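You operate a simulated robot arm through the tools that you are given. There is no shell and no other tool. Be economical: measure what you need, move in short steps, check, and stop when the job is done.

You run a simulated robot arm. Do the job below in one go: nothing can be reset, and whatever is moved stays where it is left.

JOB
Put the white shim and the orange pail in the blue crate with two handles.

It is judged by the outcome, as a careful person would: the job done as asked, and still so three seconds after it is handed in. It fails if anything else is knocked over, pushed out of place, dropped, spilled or broken.

ROBOT AND FRAMES
A 7-joint arm with a two-finger parallel gripper, fixed in place. Base frame: the origin is at the foot of the arm, x ahead of it, y to its left, z up; the work surface is at about z = 0. Lengths are in m, angles in degrees, forces in N, time in s.
With the tool pointing down near the work surface it reaches from about 0.24 to 0.62 m from the base axis. Its first joint turns from -66.0 to 66.0 degrees. Payload 2.6 kg.
The tool frame sits at the grasp point between the pads (the TCP): z along the fingers, y along the line on which they close. The tips reach 0.03 m beyond it. Largest opening 0.094 m; finger width 0.028, thickness 0.01; the body of the gripper, 0.05 by 0.096 m, starts 0.055 m behind the TCP.
Orientation is told as [roll, pitch, yaw] about the base's x, y, z axes, in that order, counted from this pose: with the fingers straight down and closing along the base's y, the tool's x points along the base's -x, its y along +y and its z along -z.

CONTROLS
- The arm moves only by the tool arm_command. Its argument "steps" is a list of rows, each a list of 7 numbers: the shift along the tool's x, y, z in units of 50 mm (1.0 is 50 mm), then the turn, a rotation vector about the tool's x, y, z in units of 4 degrees (1.0 is 4 degrees), then the closure, from 0 (fully open) to 1 (shut). In form: [[x, y, z, wx, wy, wz, jaw], ...]. A call has 1 to 20 rows; each row shifts and turns the commanded pose from where the row before left it, along the tool's axes as they then stand. A call with a number of a shift or a turn outside -1 to 1 is refused whole. Each row takes 0.2 s and may step no farther than 0.05 m and 8.6 degrees from the row before; otherwise, or with a gripper value out of range, the whole call is refused. A pose out of reach is approached as far as the arm can. The call stops where the force on the tool passes 40 N (or 10 N more than at its start, if that is more) or the arm is blocked; 0.2 s more then pass. The fingers move at their own pace (about 0.072 m/s each) and stop on an object; they squeeze with about 25 N. The grip force told is the motor's: it shows also when the fingers shut on nothing. Time passes only in rows, and 0.2 s behind the last, so rows that do not move let the fingers close. The reply holds the time, the measured pose of the TCP, the force on the tool along the base axes, the opening and the grip force, in the units named above and with some noise, and new pictures: "pictures" is both (left out), scene, wrist or none.
- Cameras (640 x 400 px; columns grow to the right, rows downward): "scene" is fixed at [0.0482, 0.4792, 0.5495]; the picture's right is [-0.37, -0.93, 0.00], its down [-0.72, 0.28, -0.64] and it looks along [0.59, -0.23, -0.77] (base axes); focal length 214 px, centre (320, 200). "wrist" rides on the gripper at [-0.037, 0, -0.058] in the tool frame; the picture's right is [0.00, -1.00, 0.00], its down [0.97, 0.00, -0.24] and it looks along [0.24, 0.00, 0.97] (tool axes); focal length 218 px, centre (320, 200).
- point_at(camera, pixels): for up to 12 pixels [column, row] of the newest picture of that camera ("zoom" is the newest enlarged one), the place [x, y, z] in the base frame of the surface seen there, good to about 0.003 m, but the place of the scene camera against the robot may be out by one fixed shift of up to 0.018 m in any direction. The clock stands still meanwhile.
- inspect(camera, box): a new picture of the part [left, top, right, bottom] of that camera's present view, enlarged. The clock stands still meanwhile.
- sign_off(): hands the job in; it is judged then, once.

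Keep the steps short. Do not move on a guess: measure, check each grasp and each placing, and mend mistakes. In all there are 60 turns and 120 pictures (those below and enlarged ones count). Leave the gripper open and the arm clear of the work at the hand-in unless told otherwise, and finish with a single line.

The tools are called after "Emit:" as a command line: name --pt "numbers of a row" for each row, then --argument value for the rest, lists and objects as JSON in quotes. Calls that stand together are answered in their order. arm_command: Moves the arm, as the interface text tells. Its arguments: {"type":"object","properties":{"steps":{"type":"array","items":{"type":"array","items":{"type":"number"}}},"pictures":{"type":"string","enum":["both","scene","wrist","none"]}},"required":["steps"]} The other tools are called the same way: point_at (camera, pixels) gives the place of the surface under pixels of a picture; inspect (camera, box) takes an enlarged picture of a part of a camera's view; sign_off () hands the job in.

At the start:

```text
clock: 0.0
ee_pos: [0.3315, 0.1437, 0.369]
orientation: [0.0, -0.1, 0.1]
force: [0.4, 0.1, -0.1]
width: 0.094
gripper_force: 0.2
```

scene: 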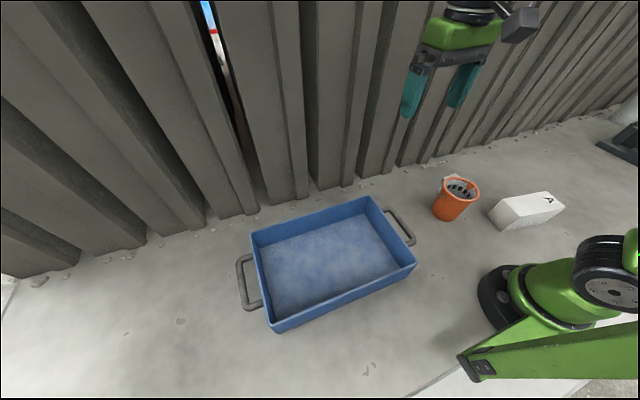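
wrist: 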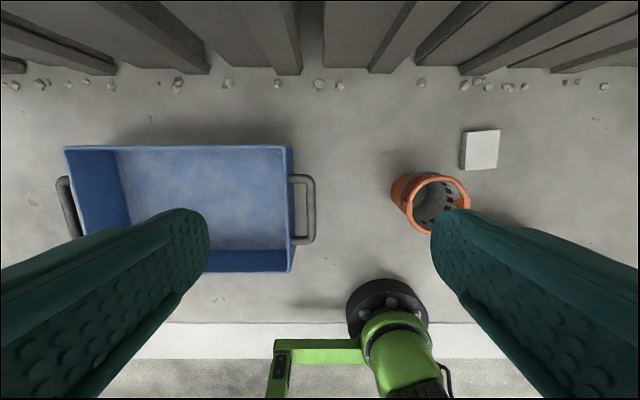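

I see the blue crate at the centre of the scene view, the orange pail near (456,200) and a white block near (525,210). I'll enlarge both views of the objects and measure them.

Emit:
inspect --camera "scene" --box '[400, 150, 600, 275]'

Emit:
inspect --camera "wrist" --box '[360, 110, 552, 230]'

Emit:
point_at --camera "wrist" --pixels '[[463, 132], [498, 132], [498, 168], [463, 168], [394, 190], [435, 175], [468, 195], [412, 225], [435, 205], [180, 200], [292, 150], [300, 178]]'

Emit:
point_at --camera "scene" --pixels '[[495, 205], [548, 192], [564, 207], [513, 212], [502, 229], [442, 182], [478, 188], [460, 200], [435, 212], [320, 260], [258, 235], [375, 200]]'

```text
3.20 times, centred on (500, 212) of scene
```

zoom: 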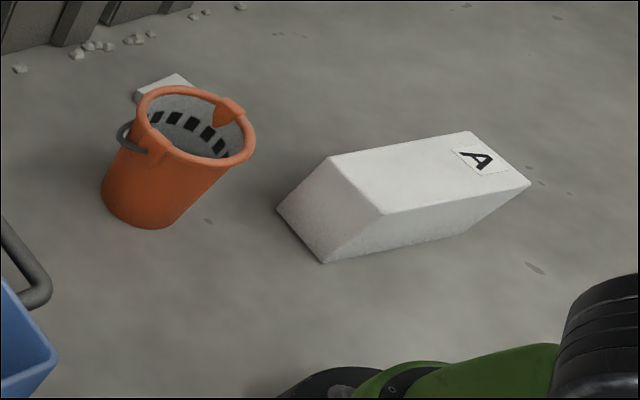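

```text
3.33 times, centred on (456, 170) of wrist
```

zoom: 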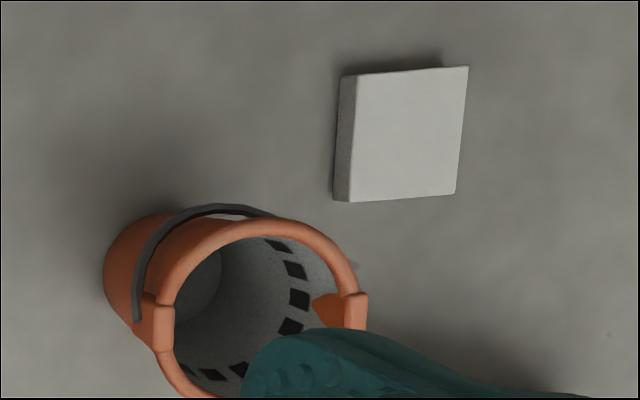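

```text
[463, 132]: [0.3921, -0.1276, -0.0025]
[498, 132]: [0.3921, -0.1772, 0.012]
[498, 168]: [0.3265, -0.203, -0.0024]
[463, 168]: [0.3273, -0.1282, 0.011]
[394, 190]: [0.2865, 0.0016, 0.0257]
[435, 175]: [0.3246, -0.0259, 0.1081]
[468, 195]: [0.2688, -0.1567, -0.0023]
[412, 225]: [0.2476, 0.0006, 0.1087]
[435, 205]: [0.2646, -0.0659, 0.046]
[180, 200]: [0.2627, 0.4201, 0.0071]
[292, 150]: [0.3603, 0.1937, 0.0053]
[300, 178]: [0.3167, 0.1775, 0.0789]
```

```text
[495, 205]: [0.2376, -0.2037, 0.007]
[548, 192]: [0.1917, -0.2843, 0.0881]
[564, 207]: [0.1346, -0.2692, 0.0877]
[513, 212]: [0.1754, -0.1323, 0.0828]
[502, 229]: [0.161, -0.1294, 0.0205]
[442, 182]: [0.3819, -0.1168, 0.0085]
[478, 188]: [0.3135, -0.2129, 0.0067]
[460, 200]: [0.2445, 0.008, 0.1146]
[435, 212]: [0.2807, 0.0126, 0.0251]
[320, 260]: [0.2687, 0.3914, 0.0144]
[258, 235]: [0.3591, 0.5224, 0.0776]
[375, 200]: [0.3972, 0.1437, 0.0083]
```

The thin white plate (wrist ~ (480,150), about 12 mm thick) is the shim. The tall block marked "A" is a different object and stays where it is. I'll move above the plate at a safe height, which also gives a better look at it and the pail.

Emit:
arm_command --pt "-0.07 -0.74 0.25 0 0 0 0" --pt "-0.07 -0.74 0.25 0 0 0 0" --pt "-0.07 -0.74 0.25 0 0 0 0" --pt "-0.07 -0.74 0.25 0 0 0 0" --pt "-0.07 -0.74 0.25 0 0 0 0" --pt "-0.07 -0.74 0.25 0 0 0 0" --pt "-0.07 -0.74 0.25 0 0 0 0" --pt "-0.07 -0.74 0.25 0 0 0 0" --pt "0 0 0 0 0 0 0"

```text
clock: 2.0
ee_pos: [0.3582, -0.155, 0.2704]
orientation: [0.1, 0.0, 0.0]
force: [0.2, -0.2, 0.0]
width: 0.0941
gripper_force: 0.1
```

scene: 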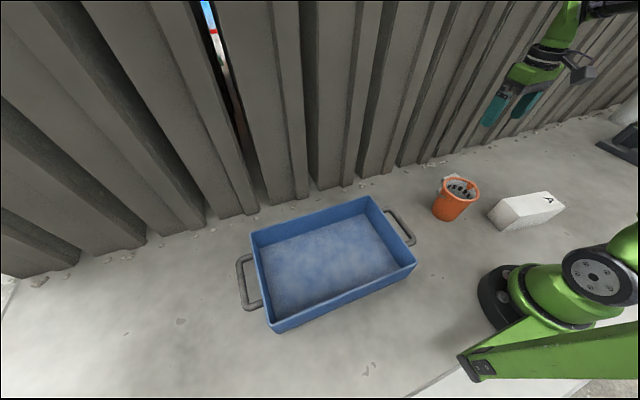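
wrist: 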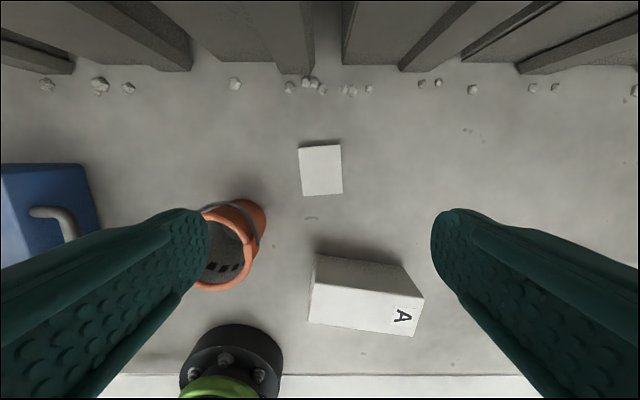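

Emit:
inspect --camera "wrist" --box '[270, 130, 366, 210]'

Emit:
point_at --camera "wrist" --pixels '[[301, 150], [339, 147], [341, 191], [305, 194], [320, 170], [254, 242], [235, 206], [262, 215], [245, 275], [215, 288], [318, 320], [240, 225]]'

```text
5.00 times, centred on (318, 170) of wrist
```

zoom: 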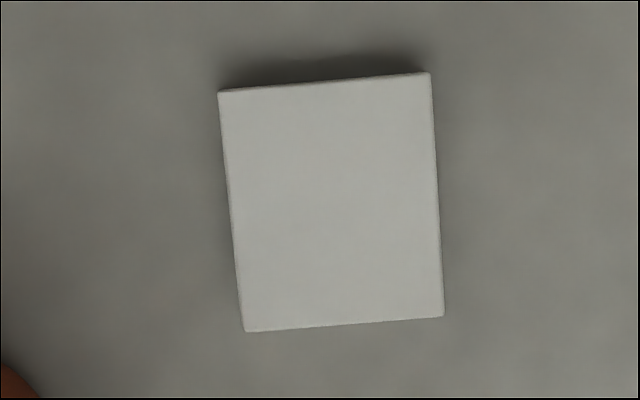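

```text
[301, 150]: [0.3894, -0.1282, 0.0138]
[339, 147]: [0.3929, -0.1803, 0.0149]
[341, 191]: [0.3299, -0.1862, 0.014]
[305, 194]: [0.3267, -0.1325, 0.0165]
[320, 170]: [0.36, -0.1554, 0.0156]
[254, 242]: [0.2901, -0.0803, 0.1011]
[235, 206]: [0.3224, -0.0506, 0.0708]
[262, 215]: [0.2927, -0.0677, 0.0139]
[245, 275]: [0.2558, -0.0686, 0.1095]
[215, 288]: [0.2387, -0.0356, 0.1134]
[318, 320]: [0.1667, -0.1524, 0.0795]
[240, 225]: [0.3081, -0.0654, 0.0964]
```

The shim is centred at (0.359,-0.157), about 54 x 64 mm, and yawed about +4.7°. I'll turn to match, shift slightly and go down to z ≈ 0.08 for a check.

Emit:
arm_command --pt "0 -0.03 0 0 0 -0.6 0" --pt "-0.03 0 0 0 0 -0.6 0" --pt "0 0 0.76 0 0 0 0" --pt "0 0 0.76 0 0 0 0" --pt "0 0 0.76 0 0 0 0" --pt "0 0 0.76 0 0 0 0" --pt "0 0 0.76 0 0 0 0" --pt "0 0 0 0 0 0 0"

```text
clock: 3.8
ee_pos: [0.3578, -0.156, 0.0807]
orientation: [0.0, 0.0, 4.7]
force: [-0.8, -0.6, -0.8]
width: 0.0943
gripper_force: 0.0
```

scene: 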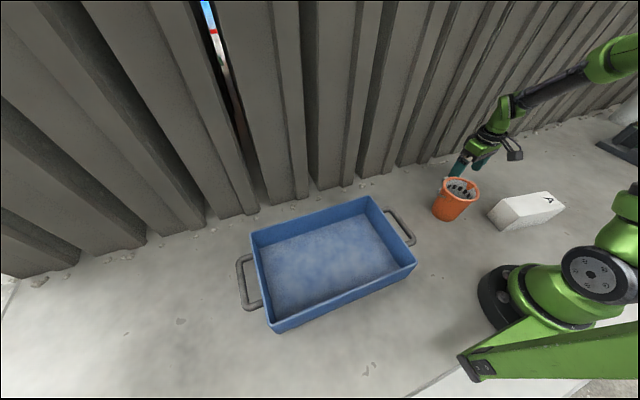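
wrist: 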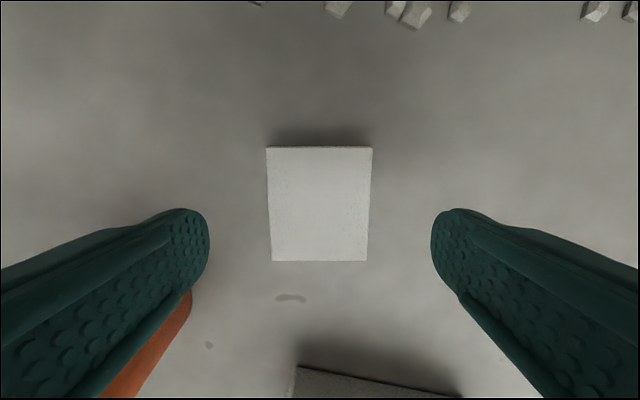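

The shim is centred between the fingers, so I'll lower to z ≈ 0.034 and close.

Emit:
arm_command --pt "0 0 0.47 0 0 0 0" --pt "0 0 0.46 0 0 0 0" --pt "0 0 0 0 0 0 0" --pt "0 0 0 0 0 0 1" --pt "0 0 0 0 0 0 1" --pt "0 0 0 0 0 0 1" --pt "0 0 0 0 0 0 1"

```text
clock: 5.4
ee_pos: [0.36, -0.1537, 0.0328]
orientation: [0.0, 0.0, 4.9]
force: [-1.1, -0.7, 0.0]
width: 0.0594
gripper_force: 25.0
```

scene: 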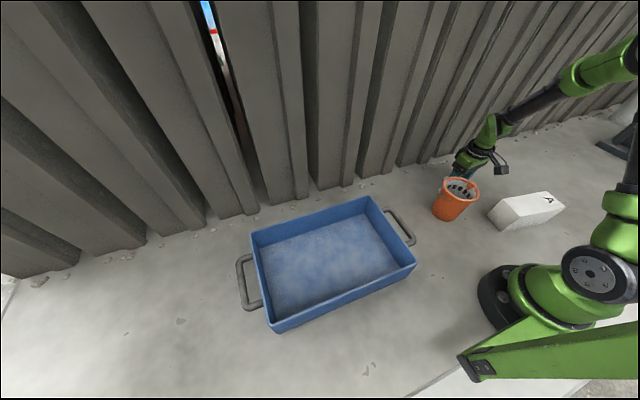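
wrist: 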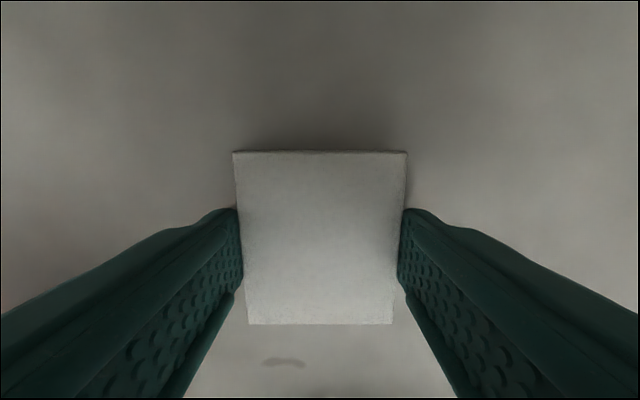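

It's gripped at 59 mm opening with 25 N. I'll lift straight up to z ≈ 0.26 and check.

Emit:
arm_command --pt "0 0 -0.3 0 0 0 1" --pt "0 0 -0.7 0 0 0 1" --pt "0 0 -0.9 0 0 0 1" --pt "0 0 -0.9 0 0 0 1" --pt "0 0 -0.9 0 0 0 1" --pt "0 0 -0.85 0 0 0 1" --pt "0 0 0 0 0 0 1"

Emit:
point_at --camera "scene" --pixels '[[252, 236], [368, 198], [415, 263], [272, 331], [265, 245], [370, 217], [402, 268], [275, 318], [245, 257], [320, 265], [350, 250], [300, 290]]'

```text
clock: 7.0
ee_pos: [0.3622, -0.1537, 0.2627]
orientation: [0.0, 0.1, 4.8]
force: [-0.2, -0.5, -0.3]
width: 0.0594
gripper_force: 24.8
```

scene: 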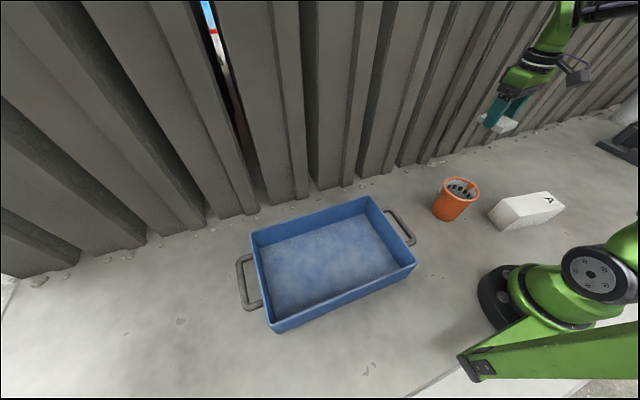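
wrist: 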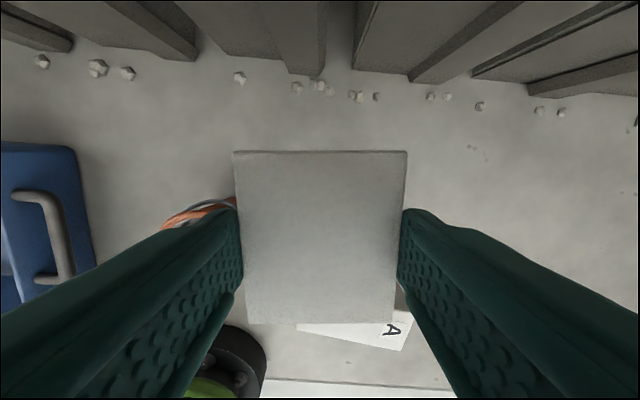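

```text
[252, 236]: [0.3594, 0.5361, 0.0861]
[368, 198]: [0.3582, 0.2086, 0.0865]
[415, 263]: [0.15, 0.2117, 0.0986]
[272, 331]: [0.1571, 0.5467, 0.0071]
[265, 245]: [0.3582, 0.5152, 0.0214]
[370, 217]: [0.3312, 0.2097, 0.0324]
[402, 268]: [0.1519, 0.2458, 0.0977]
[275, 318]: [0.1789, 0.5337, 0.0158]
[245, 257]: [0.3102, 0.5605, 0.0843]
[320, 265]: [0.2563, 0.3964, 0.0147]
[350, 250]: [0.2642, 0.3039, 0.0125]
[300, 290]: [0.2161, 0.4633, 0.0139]
```

The shim is held firmly. I'll carry it at z ≈ 0.26 to above the left part of the crate, near (0.28, 0.42).

Emit:
arm_command --pt "0.05 0.6 0 0 0 0 1" --pt "0.05 0.9 0 0 0 0 1" --pt "0.05 0.92 0 0 0 0 1" --pt "0.05 0.92 0 0 0 0 1" --pt "0.05 0.92 0 0 0 0 1" --pt "0.05 0.92 0 0 0 0 1" --pt "0.05 0.92 0 0 0 0 1" --pt "0.05 0.92 0 0 0 0 1" --pt "0.05 0.92 0 0 0 0 1" --pt "0.05 0.92 0 0 0 0 1" --pt "0.05 0.92 0 0 0 0 1" --pt "0.05 0.9 0 0 0 0 1" --pt "0.05 0.9 0 0 0 0 1" --pt "0 0 0 0 0 0 1"

```text
clock: 10.0
ee_pos: [0.2813, 0.4192, 0.2597]
orientation: [0.0, 0.0, 4.7]
force: [0.1, 0.0, -1.8]
width: 0.0593
gripper_force: 25.0
```

scene: 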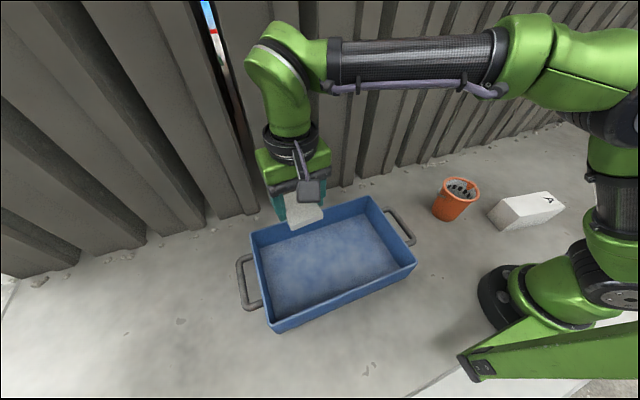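
wrist: 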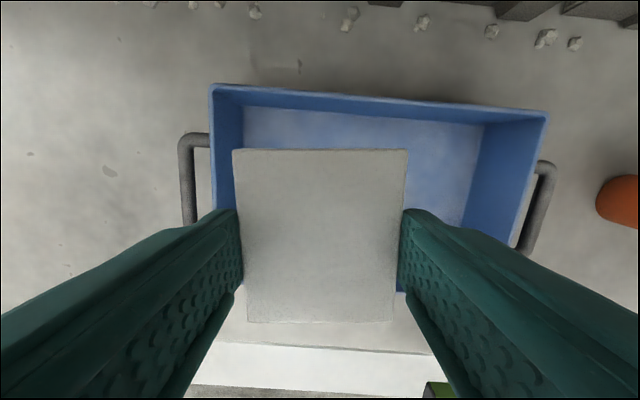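

Now I'll measure the crate walls from the wrist view.

Emit:
point_at --camera "wrist" --pixels '[[213, 88], [228, 88], [212, 170], [546, 118], [530, 170], [400, 102], [260, 125], [440, 140], [247, 130], [475, 135], [183, 150], [545, 170]]'

```text
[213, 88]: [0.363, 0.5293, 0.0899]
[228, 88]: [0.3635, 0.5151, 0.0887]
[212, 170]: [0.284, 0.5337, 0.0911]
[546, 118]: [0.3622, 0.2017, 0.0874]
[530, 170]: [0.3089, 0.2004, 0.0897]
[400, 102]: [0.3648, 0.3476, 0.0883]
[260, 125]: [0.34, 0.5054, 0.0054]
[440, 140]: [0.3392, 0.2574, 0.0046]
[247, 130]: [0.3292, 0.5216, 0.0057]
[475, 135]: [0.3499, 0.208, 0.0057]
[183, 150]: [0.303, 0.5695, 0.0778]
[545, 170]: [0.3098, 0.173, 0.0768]
```

The interior spans x 0.16–0.355 and y 0.21–0.52, with the floor at about 0.005 and the rim at 0.09. I'll shift to (0.27,0.44) and lower to z ≈ 0.042.

Emit:
arm_command --pt "0.2 0.4 0 0 0 0 1" --pt "0 0 0.8 0 0 0 1" --pt "0 0 0.8 0 0 0 1" --pt "0 0 0.8 0 0 0 1" --pt "0 0 0.8 0 0 0 1" --pt "0 0 0.7 0 0 0 1" --pt "0 0 0.45 0 0 0 1" --pt "0 0 0 0 0 0 1"

```text
clock: 11.8
ee_pos: [0.2684, 0.437, 0.0415]
orientation: [0.0, 0.0, 4.7]
force: [-0.2, 0.2, -1.3]
width: 0.0594
gripper_force: 25.2
```

scene: 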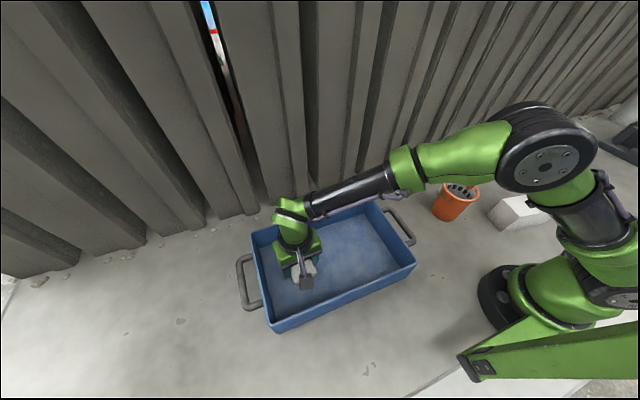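
wrist: 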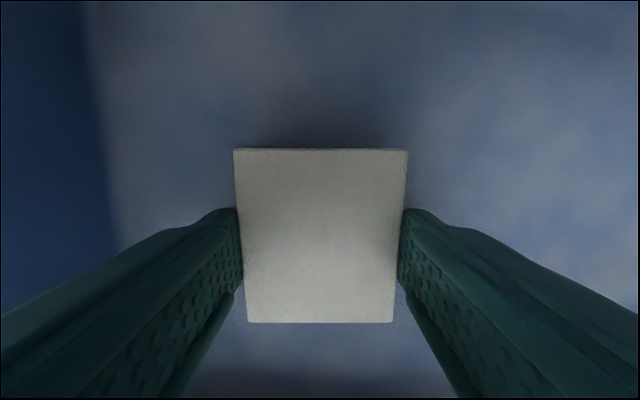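

The shim is about 3 mm above the crate floor. I'll lower 2 mm, open, and rise straight up.

Emit:
arm_command --pt "0 0 0.05 0 0 0 1" --pt "0 0 0 0 0 0 0.3" --pt "0 0 0 0 0 0 0" --pt "0 0 0 0 0 0 0" --pt "0 0 -0.4 0 0 0 0" --pt "0 0 -0.8 0 0 0 0" --pt "0 0 -0.9 0 0 0 0" --pt "0 0 -0.9 0 0 0 0" --pt "0 0 -0.9 0 0 0 0" --pt "0 0 -0.9 0 0 0 0" --pt "0 0 0 0 0 0 0"

```text
clock: 14.2
ee_pos: [0.2689, 0.4408, 0.2795]
orientation: [0.0, 0.0, 4.8]
force: [-0.7, 0.7, -0.1]
width: 0.0939
gripper_force: 0.2
```

scene: 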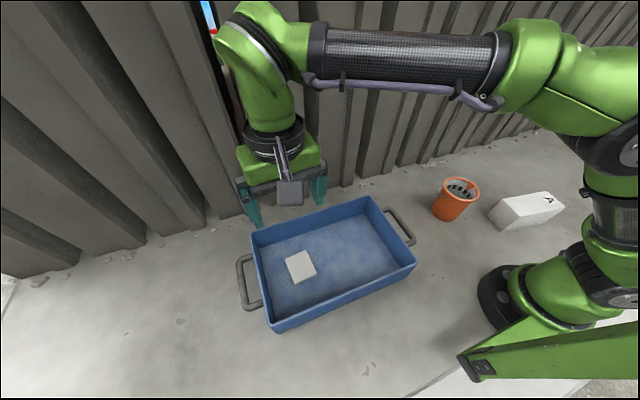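
wrist: 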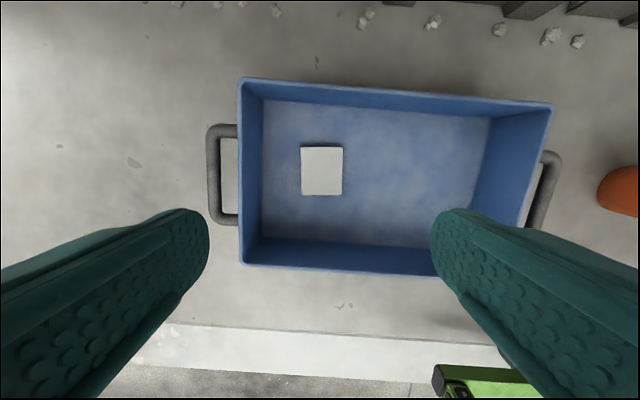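

The shim lies flat in the crate. Next I'll turn the gripper back to zero yaw and go above the pail, near (0.275,-0.035).

Emit:
arm_command --pt "0 0 -0.1 0 0 0.6 0" --pt "0 0 -0.1 0 0 0.6 0" --pt "0 -0.86 -0.05 0 0 0 0" --pt "0 -0.86 0 0 0 0 0" --pt "0 -0.86 0 0 0 0 0" --pt "0 -0.86 0 0 0 0 0" --pt "0 -0.86 0 0 0 0 0" --pt "0 -0.86 0 0 0 0 0" --pt "0 -0.86 0 0 0 0 0" --pt "0 -0.86 0 0 0 0 0" --pt "0 -0.86 0 0 0 0 0" --pt "0 -0.86 0 0 0 0 0" --pt "0 -0.86 0 0 0 0 0" --pt "0 0 0 0 0 0 0"

```text
clock: 17.2
ee_pos: [0.2688, -0.0333, 0.2952]
orientation: [0.1, 0.0, 0.1]
force: [-0.2, 0.2, -1.0]
width: 0.0942
gripper_force: 0.1
```

scene: 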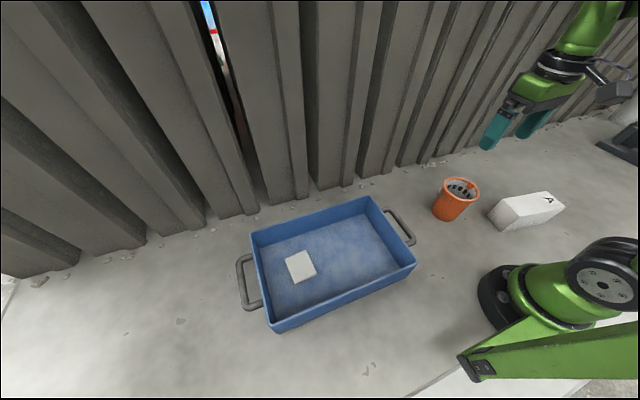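
wrist: 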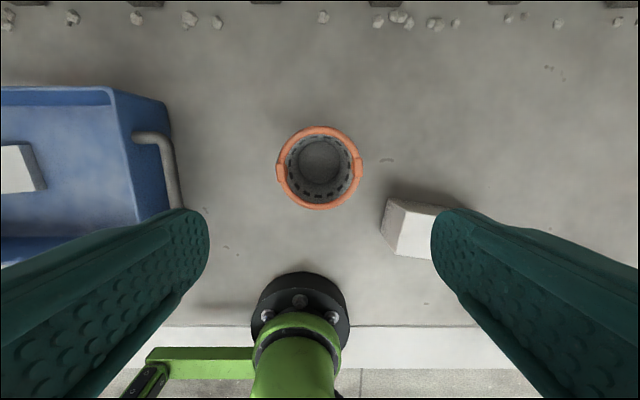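

Emit:
inspect --camera "wrist" --box '[264, 110, 376, 226]'

Emit:
point_at --camera "wrist" --pixels '[[320, 129], [320, 207], [279, 172], [360, 172], [290, 142], [350, 142], [292, 197], [348, 197], [320, 160], [390, 210], [320, 135], [320, 200]]'

```text
3.45 times, centred on (320, 168) of wrist
```

zoom: 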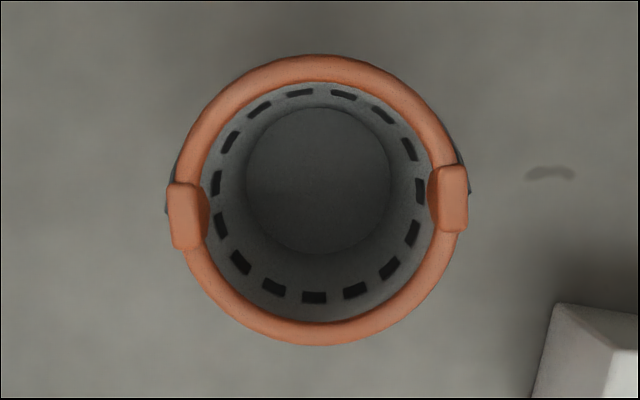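

```text
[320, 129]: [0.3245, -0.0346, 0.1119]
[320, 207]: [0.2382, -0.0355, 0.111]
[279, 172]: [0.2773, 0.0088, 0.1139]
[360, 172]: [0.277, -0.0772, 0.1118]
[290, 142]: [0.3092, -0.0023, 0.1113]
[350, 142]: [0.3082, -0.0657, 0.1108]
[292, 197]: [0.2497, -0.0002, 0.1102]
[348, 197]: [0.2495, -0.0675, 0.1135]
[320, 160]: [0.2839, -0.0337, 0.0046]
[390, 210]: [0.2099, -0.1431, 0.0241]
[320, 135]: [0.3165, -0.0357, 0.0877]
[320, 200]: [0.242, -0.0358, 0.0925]
```

The pail is empty and upright: rim centre (0.281,-0.035), outer diameter about 88 mm, top at 0.112, ears at ±y and the bail hanging on the +x side. I'll grip the wall at the clear (-x,+y) side, with one finger inside and one outside. First I'll yaw to +45° above that spot.

Emit:
arm_command --pt "0.32 0.53 0 0 0 0 0" --pt "0 0 0.1 0 0 -0.94 0" --pt "0 0 0.1 0 0 -0.94 0" --pt "0 0 0.1 0 0 -0.94 0" --pt "0 0 0.1 0 0 -0.94 0" --pt "0 0 0.1 0 0 -0.94 0" --pt "0 0 0.1 0 0 -0.94 0" --pt "0 0 0.1 0 0 -0.94 0" --pt "0 0 0.1 0 0 -0.94 0" --pt "0 0 0.1 0 0 -0.94 0" --pt "0 0 0.1 0 0 -0.94 0" --pt "0 0 0.1 0 0 -0.94 0" --pt "0 0 0.1 0 0 -0.91 0" --pt "0 0 0 0 0 0 0"

```text
clock: 20.2
ee_pos: [0.2519, -0.0068, 0.2329]
orientation: [0.0, 0.0, 45.1]
force: [0.1, -0.5, 0.9]
width: 0.0939
gripper_force: 0.1
```

scene: 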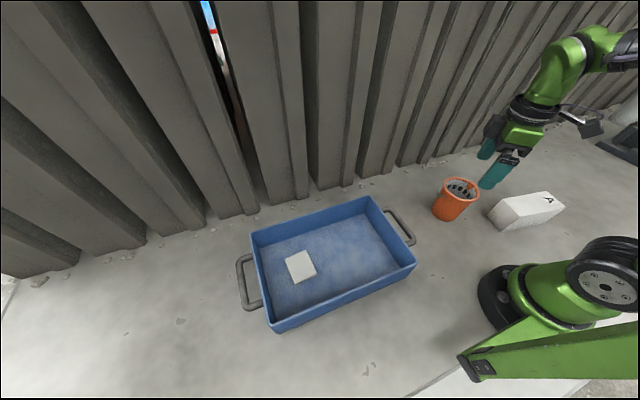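
wrist: 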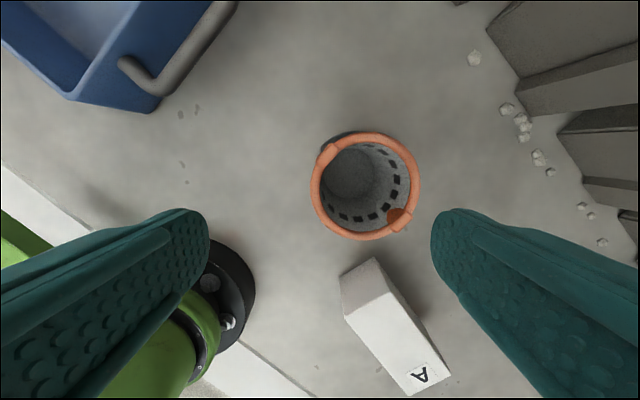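

The pail's wall sits on the tool's centre column. Before going down I'll check how close the robot's foot is to the outer finger.

Emit:
point_at --camera "wrist" --pixels '[[250, 290], [235, 250], [215, 285], [228, 322], [313, 190], [320, 210], [418, 185], [366, 134], [366, 238], [205, 340]]'

```text
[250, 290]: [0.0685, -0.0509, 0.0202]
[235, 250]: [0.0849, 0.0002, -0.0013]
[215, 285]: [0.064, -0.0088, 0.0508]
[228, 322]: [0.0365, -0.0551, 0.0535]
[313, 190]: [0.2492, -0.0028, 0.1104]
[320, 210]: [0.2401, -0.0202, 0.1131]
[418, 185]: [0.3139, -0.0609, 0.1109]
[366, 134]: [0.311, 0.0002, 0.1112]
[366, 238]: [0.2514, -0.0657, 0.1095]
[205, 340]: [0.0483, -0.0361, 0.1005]
```

The foot is well clear. I'll lower with one finger inside the pail to z ≈ 0.103.

Emit:
arm_command --pt "0 0 0.6 0 0 0 0" --pt "0 0 0.6 0 0 0 0" --pt "0 0 0.5 0 0 0 0" --pt "0 0 0.45 0 0 0 0" --pt "0 0 0.4 0 0 0 0" --pt "0 0 0 0 0 0 0"

```text
clock: 21.6
ee_pos: [0.2516, -0.0074, 0.1039]
orientation: [0.0, 0.0, 44.9]
force: [-0.2, 0.0, -0.2]
width: 0.0939
gripper_force: 0.1
```

scene: 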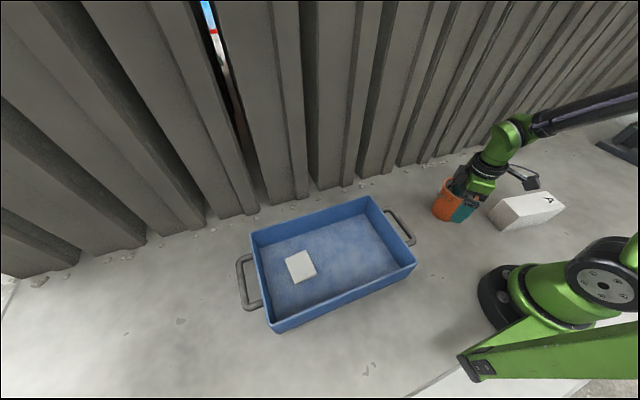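
wrist: 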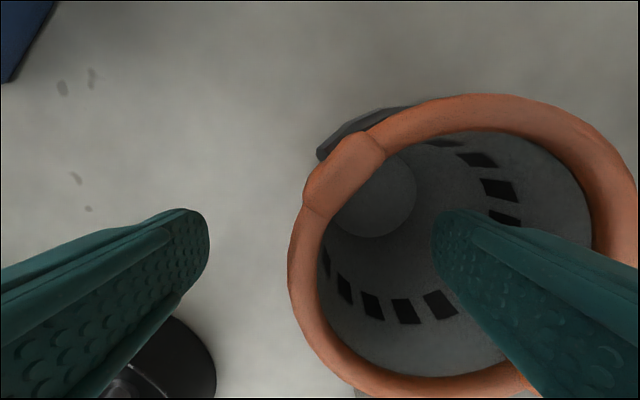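

The right finger is inside the pail, the left outside, and the ear is clear. I'll close now.

Emit:
arm_command --pt "0 0 0 0 0 0 0.5" --pt "0 0 0 0 0 0 0.8" --pt "0 0 0 0 0 0 1" --pt "0 0 0 0 0 0 1" --pt "0 0 0 0 0 0 1"

```text
clock: 22.8
ee_pos: [0.2534, -0.0079, 0.1034]
orientation: [-0.2, -0.1, 45.0]
force: [2.2, -0.3, 4.4]
width: 0.0067
gripper_force: 24.8
```

scene: 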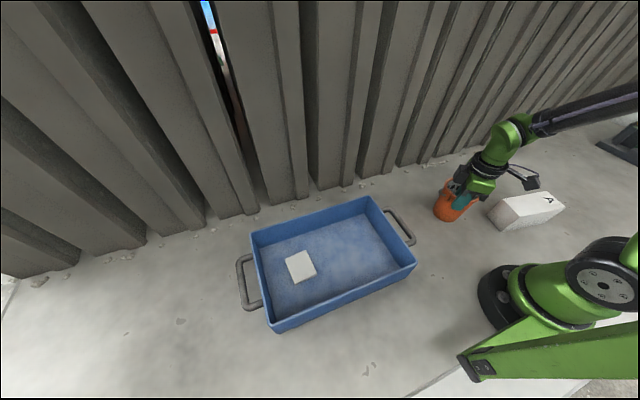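
wrist: 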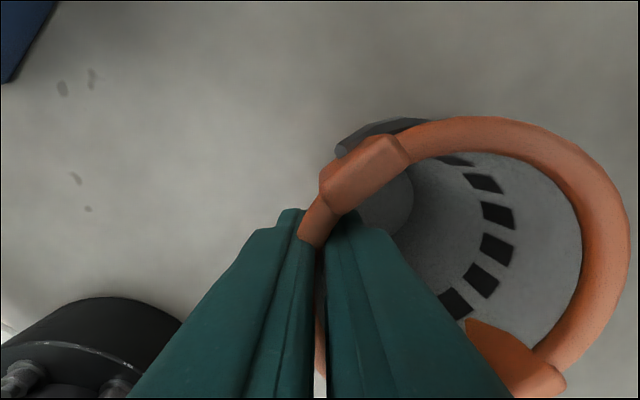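

The wall is gripped (6.7 mm, 25 N). I'll lift slowly by 40 mm and check.

Emit:
arm_command --pt "0 0 -0.2 0 0 0 1" --pt "0 0 -0.3 0 0 0 1" --pt "0 0 -0.3 0 0 0 1" --pt "0 0 0 0 0 0 1" --pt "0 0 0 0 0 0 1"

Emit:
inspect --camera "scene" --box '[400, 120, 600, 245]'

```text
clock: 24.0
ee_pos: [0.2536, -0.0073, 0.1456]
orientation: [-0.1, 0.0, 44.9]
force: [0.3, 0.8, -1.0]
width: 0.0065
gripper_force: 24.8
```

scene: 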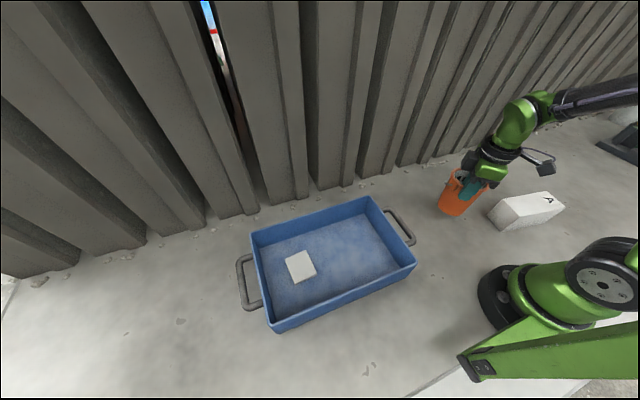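
wrist: 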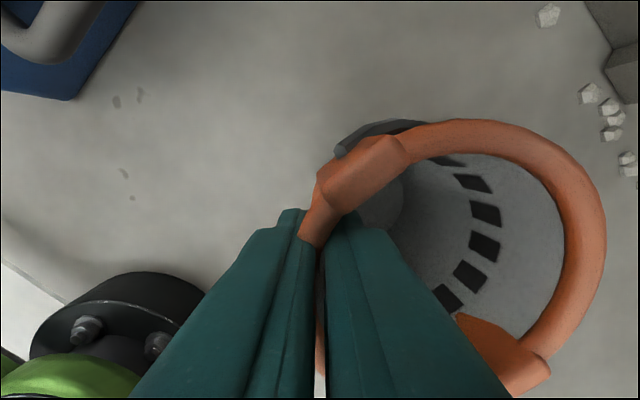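

```text
3.20 times, centred on (500, 182) of scene
```

zoom: 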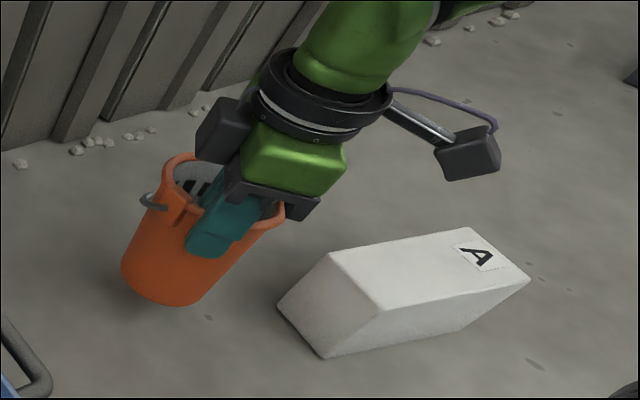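

The pail is lifted and held steady with a slight tilt. I'll raise it to z ≈ 0.27 and carry it above the right part of the crate, TCP near (0.235,0.33).

Emit:
arm_command --pt "0 0 -0.6 0 0 0 1" --pt "0 0 -0.7 0 0 0 1" --pt "0 0 -0.7 0 0 0 1" --pt "0 0 -0.5 0 0 0 1" --pt "-0.25 0.28 0 0 0 0 1" --pt "-0.5 0.558 0 0 0 0 1" --pt "-0.5 0.558 0 0 0 0 1" --pt "-0.5 0.558 0 0 0 0 1" --pt "-0.5 0.558 0 0 0 0 1" --pt "-0.5 0.558 0 0 0 0 1" --pt "-0.5 0.558 0 0 0 0 1" --pt "-0.5 0.558 0 0 0 0 1" --pt "-0.5 0.558 0 0 0 0 1" --pt "-0.25 0.28 0 0 0 0 1" --pt "0 0 0 0 0 0 1"

Emit:
inspect --camera "scene" --box '[240, 80, 480, 330]'

```text
clock: 27.2
ee_pos: [0.2354, 0.3288, 0.2709]
orientation: [0.0, -0.1, 45.0]
force: [1.5, 0.0, -2.0]
width: 0.0067
gripper_force: 25.1
```

scene: 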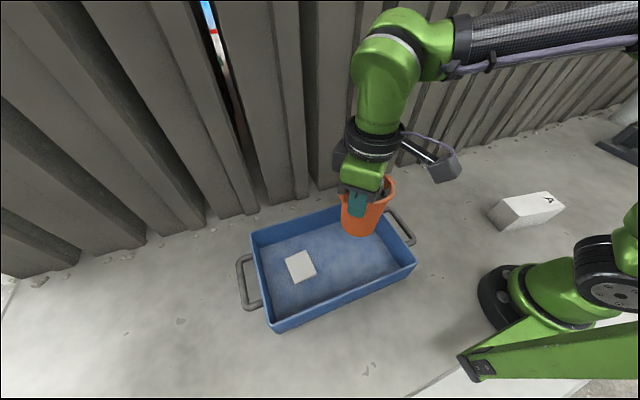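
wrist: 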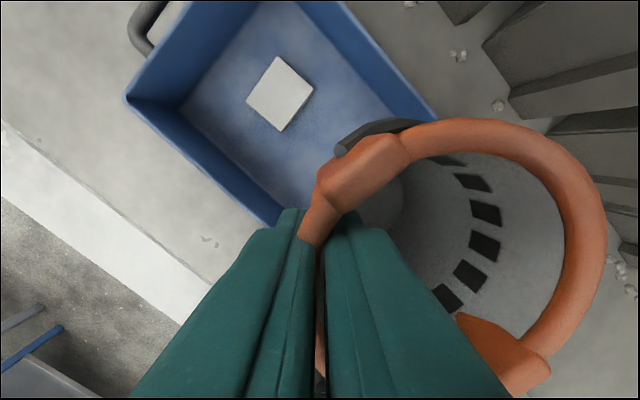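

```text
1.60 times, centred on (360, 205) of scene
```

zoom: 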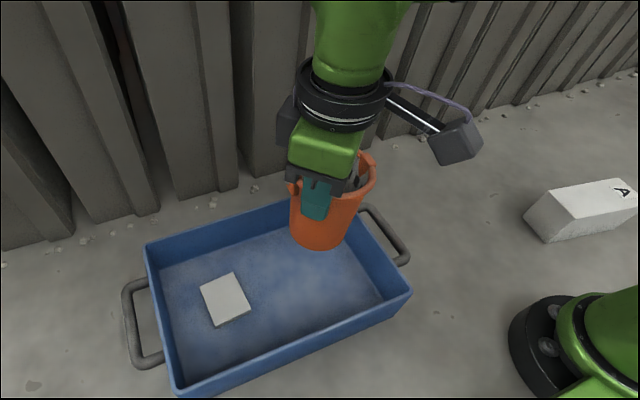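

I'll measure the tilt from the rim heights.

Emit:
point_at --camera "wrist" --pixels '[[318, 230], [460, 125], [590, 240], [560, 320], [540, 150], [375, 165], [515, 370]]'

Emit:
point_at --camera "scene" --pixels '[[358, 235], [346, 222], [375, 228], [393, 182], [385, 205]]'

```text
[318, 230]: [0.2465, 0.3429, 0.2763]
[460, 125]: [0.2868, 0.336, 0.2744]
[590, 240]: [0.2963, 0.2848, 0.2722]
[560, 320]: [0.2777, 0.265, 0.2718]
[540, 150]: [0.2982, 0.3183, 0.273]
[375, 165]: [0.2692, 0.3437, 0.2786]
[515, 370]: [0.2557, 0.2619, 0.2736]
```

```text
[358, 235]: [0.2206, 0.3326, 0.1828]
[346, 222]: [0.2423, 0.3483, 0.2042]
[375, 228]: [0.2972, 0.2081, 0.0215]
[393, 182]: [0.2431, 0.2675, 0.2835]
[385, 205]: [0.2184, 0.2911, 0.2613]
```

The tilt is only about 3°. The pail's bottom is about 0.109 below the TCP and the crate floor is at 0.005, so touchdown is at TCP z ≈ 0.114. I'll lower to 0.122 first.

Emit:
arm_command --pt "0 0 0.5 0 0 0 1" --pt "0 0 0.7 0 0 0 1" --pt "0 0 0.7 0 0 0 1" --pt "0 0 0.6 0 0 0 1" --pt "0 0 0.45 0 0 0 1" --pt "0 0 0 0 0 0 1"

Emit:
inspect --camera "scene" --box '[240, 130, 480, 330]'

```text
clock: 28.6
ee_pos: [0.2334, 0.3295, 0.123]
orientation: [0.0, 0.1, 44.9]
force: [0.0, -0.1, -0.8]
width: 0.0064
gripper_force: 24.8
```

scene: 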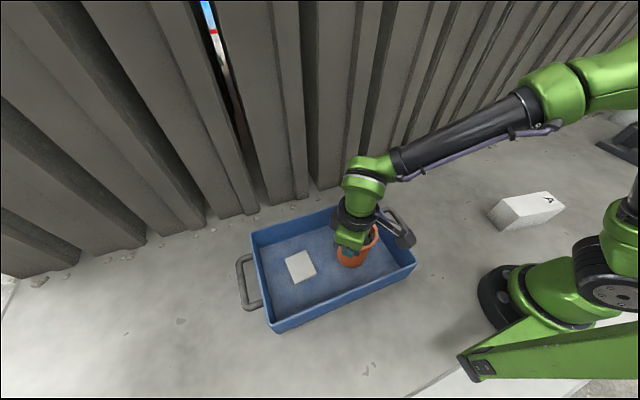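
wrist: 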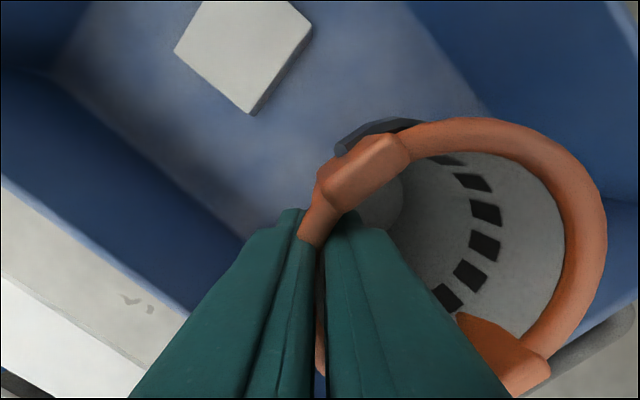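

```text
2.00 times, centred on (360, 230) of scene
```

zoom: 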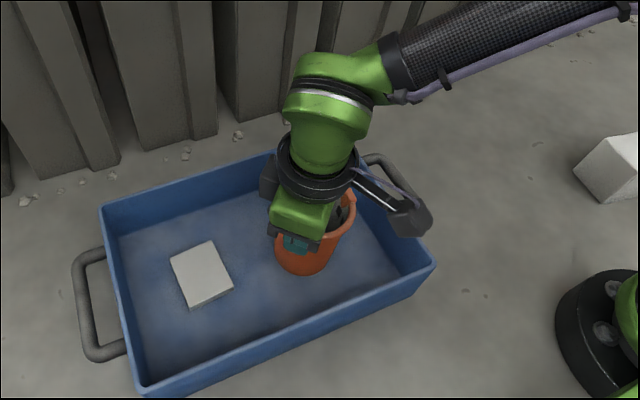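

It's inside with clearance. I'll lower in 2 mm steps while reading the force.

Emit:
arm_command --pt "0 0 0.05 0 0 0 1" --pt "0 0 0.05 0 0 0 1" --pt "0 0 0.04 0 0 0 1" --pt "0 0 0 0 0 0 1" --pictures "wrist"

```text
clock: 29.6
ee_pos: [0.2335, 0.3303, 0.1163]
orientation: [0.0, -0.1, 45.0]
force: [0.1, 0.0, -1.2]
width: 0.0069
gripper_force: 25.0
```

wrist: 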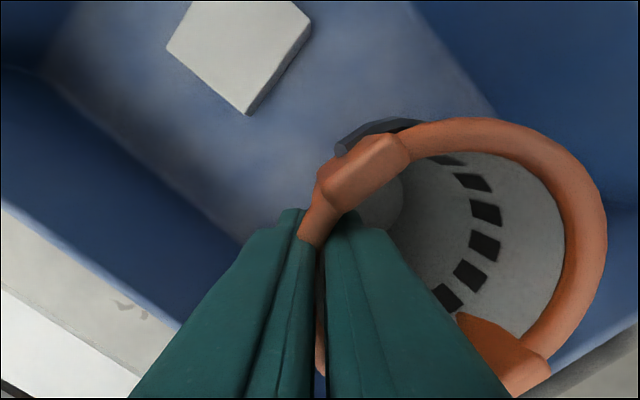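

No contact yet, so I'll continue in finer steps.

Emit:
arm_command --pt "0 0 0.04 0 0 0 1" --pt "0 0 0.03 0 0 0 1" --pt "0 0 0 0 0 0 1" --pictures "none"

```text
clock: 30.4
ee_pos: [0.2338, 0.33, 0.113]
orientation: [0.0, 0.0, 45.0]
force: [-0.9, 0.3, 2.9]
width: 0.0068
gripper_force: 25.4
```

Upward force changed from about -1 to +2.9 N: contact. I'll press 1 mm more and open gently.

Emit:
arm_command --pt "0 0 0.03 0 0 0 1" --pt "0 0 0 0 0 0 0.88" --pt "0 0 0 0 0 0 0.75" --pt "0 0 0 0 0 0 0.5" --pt "0 0 0 0 0 0 0.3" --pt "0 0 0 0 0 0 0.3"

```text
clock: 31.8
ee_pos: [0.2327, 0.3312, 0.1113]
orientation: [0.0, 0.0, 45.0]
force: [0.7, 0.5, -0.1]
width: 0.0656
gripper_force: 0.0
```

scene: 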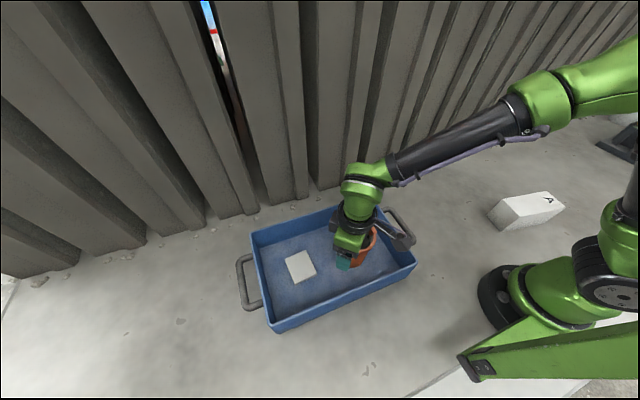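
wrist: 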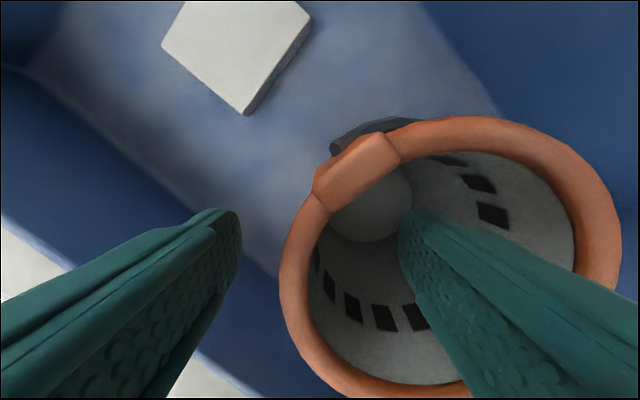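

The pail is standing free, with neither finger touching it. I'll rise straight up.

Emit:
arm_command --pt "0 0 -0.3 0 0 0 0.3" --pt "0 0 -0.5 0 0 0 0.3" --pt "0 0 -0.8 0 0 0 0.3" --pt "0 0 -0.8 0 0 0 0" --pt "0 0 -0.8 0 0 0 0" --pt "0 0 -0.8 0 0 0 0" --pt "0.5 -0.5 0 0 0 0 0" --pt "0.5 -0.5 0 0 0 0 0" --pt "0.5 -0.5 0 0 0 0 0" --pt "0.5 -0.5 0 0 0 0 0" --pt "0 0 0 0 0 0 0"

Emit:
inspect --camera "scene" --box '[220, 150, 580, 350]'

```text
clock: 34.2
ee_pos: [0.2367, 0.1842, 0.3107]
orientation: [0.0, 0.0, 45.1]
force: [0.5, -0.2, 0.5]
width: 0.0941
gripper_force: 0.0
```

scene: 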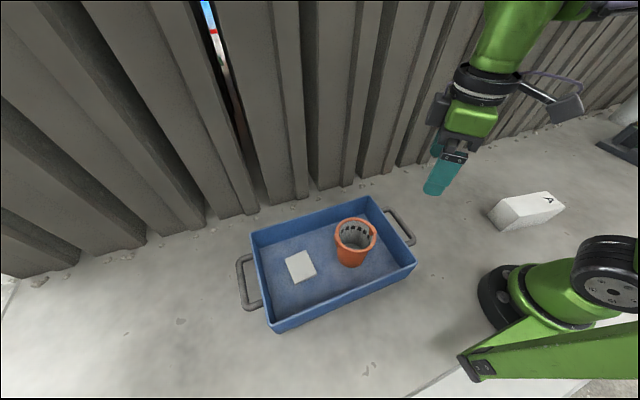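
wrist: 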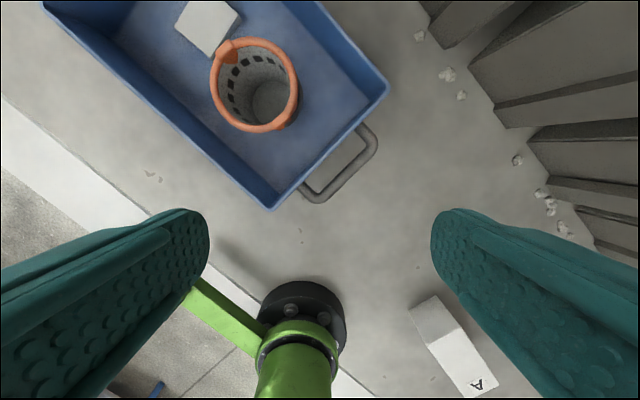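

```text
1.78 times, centred on (400, 250) of scene
```

zoom: 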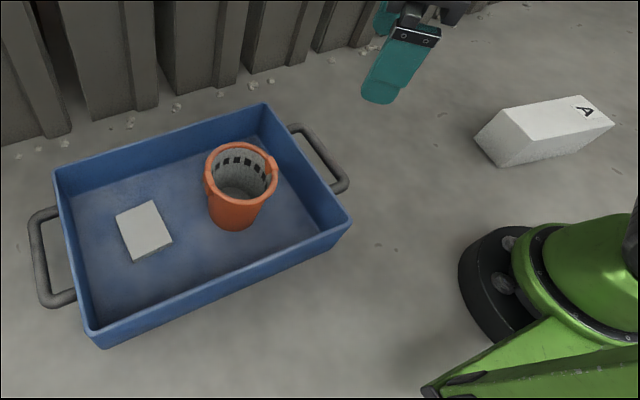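

Both items are in the crate, with the shim flat and the pail upright. The crate and block A haven't moved, and the gripper is open and clear, so I'm handing in.

Emit:
sign_off

```text
The job is handed in.
```

The white shim and the orange pail are both in the blue crate, and nothing else was moved.
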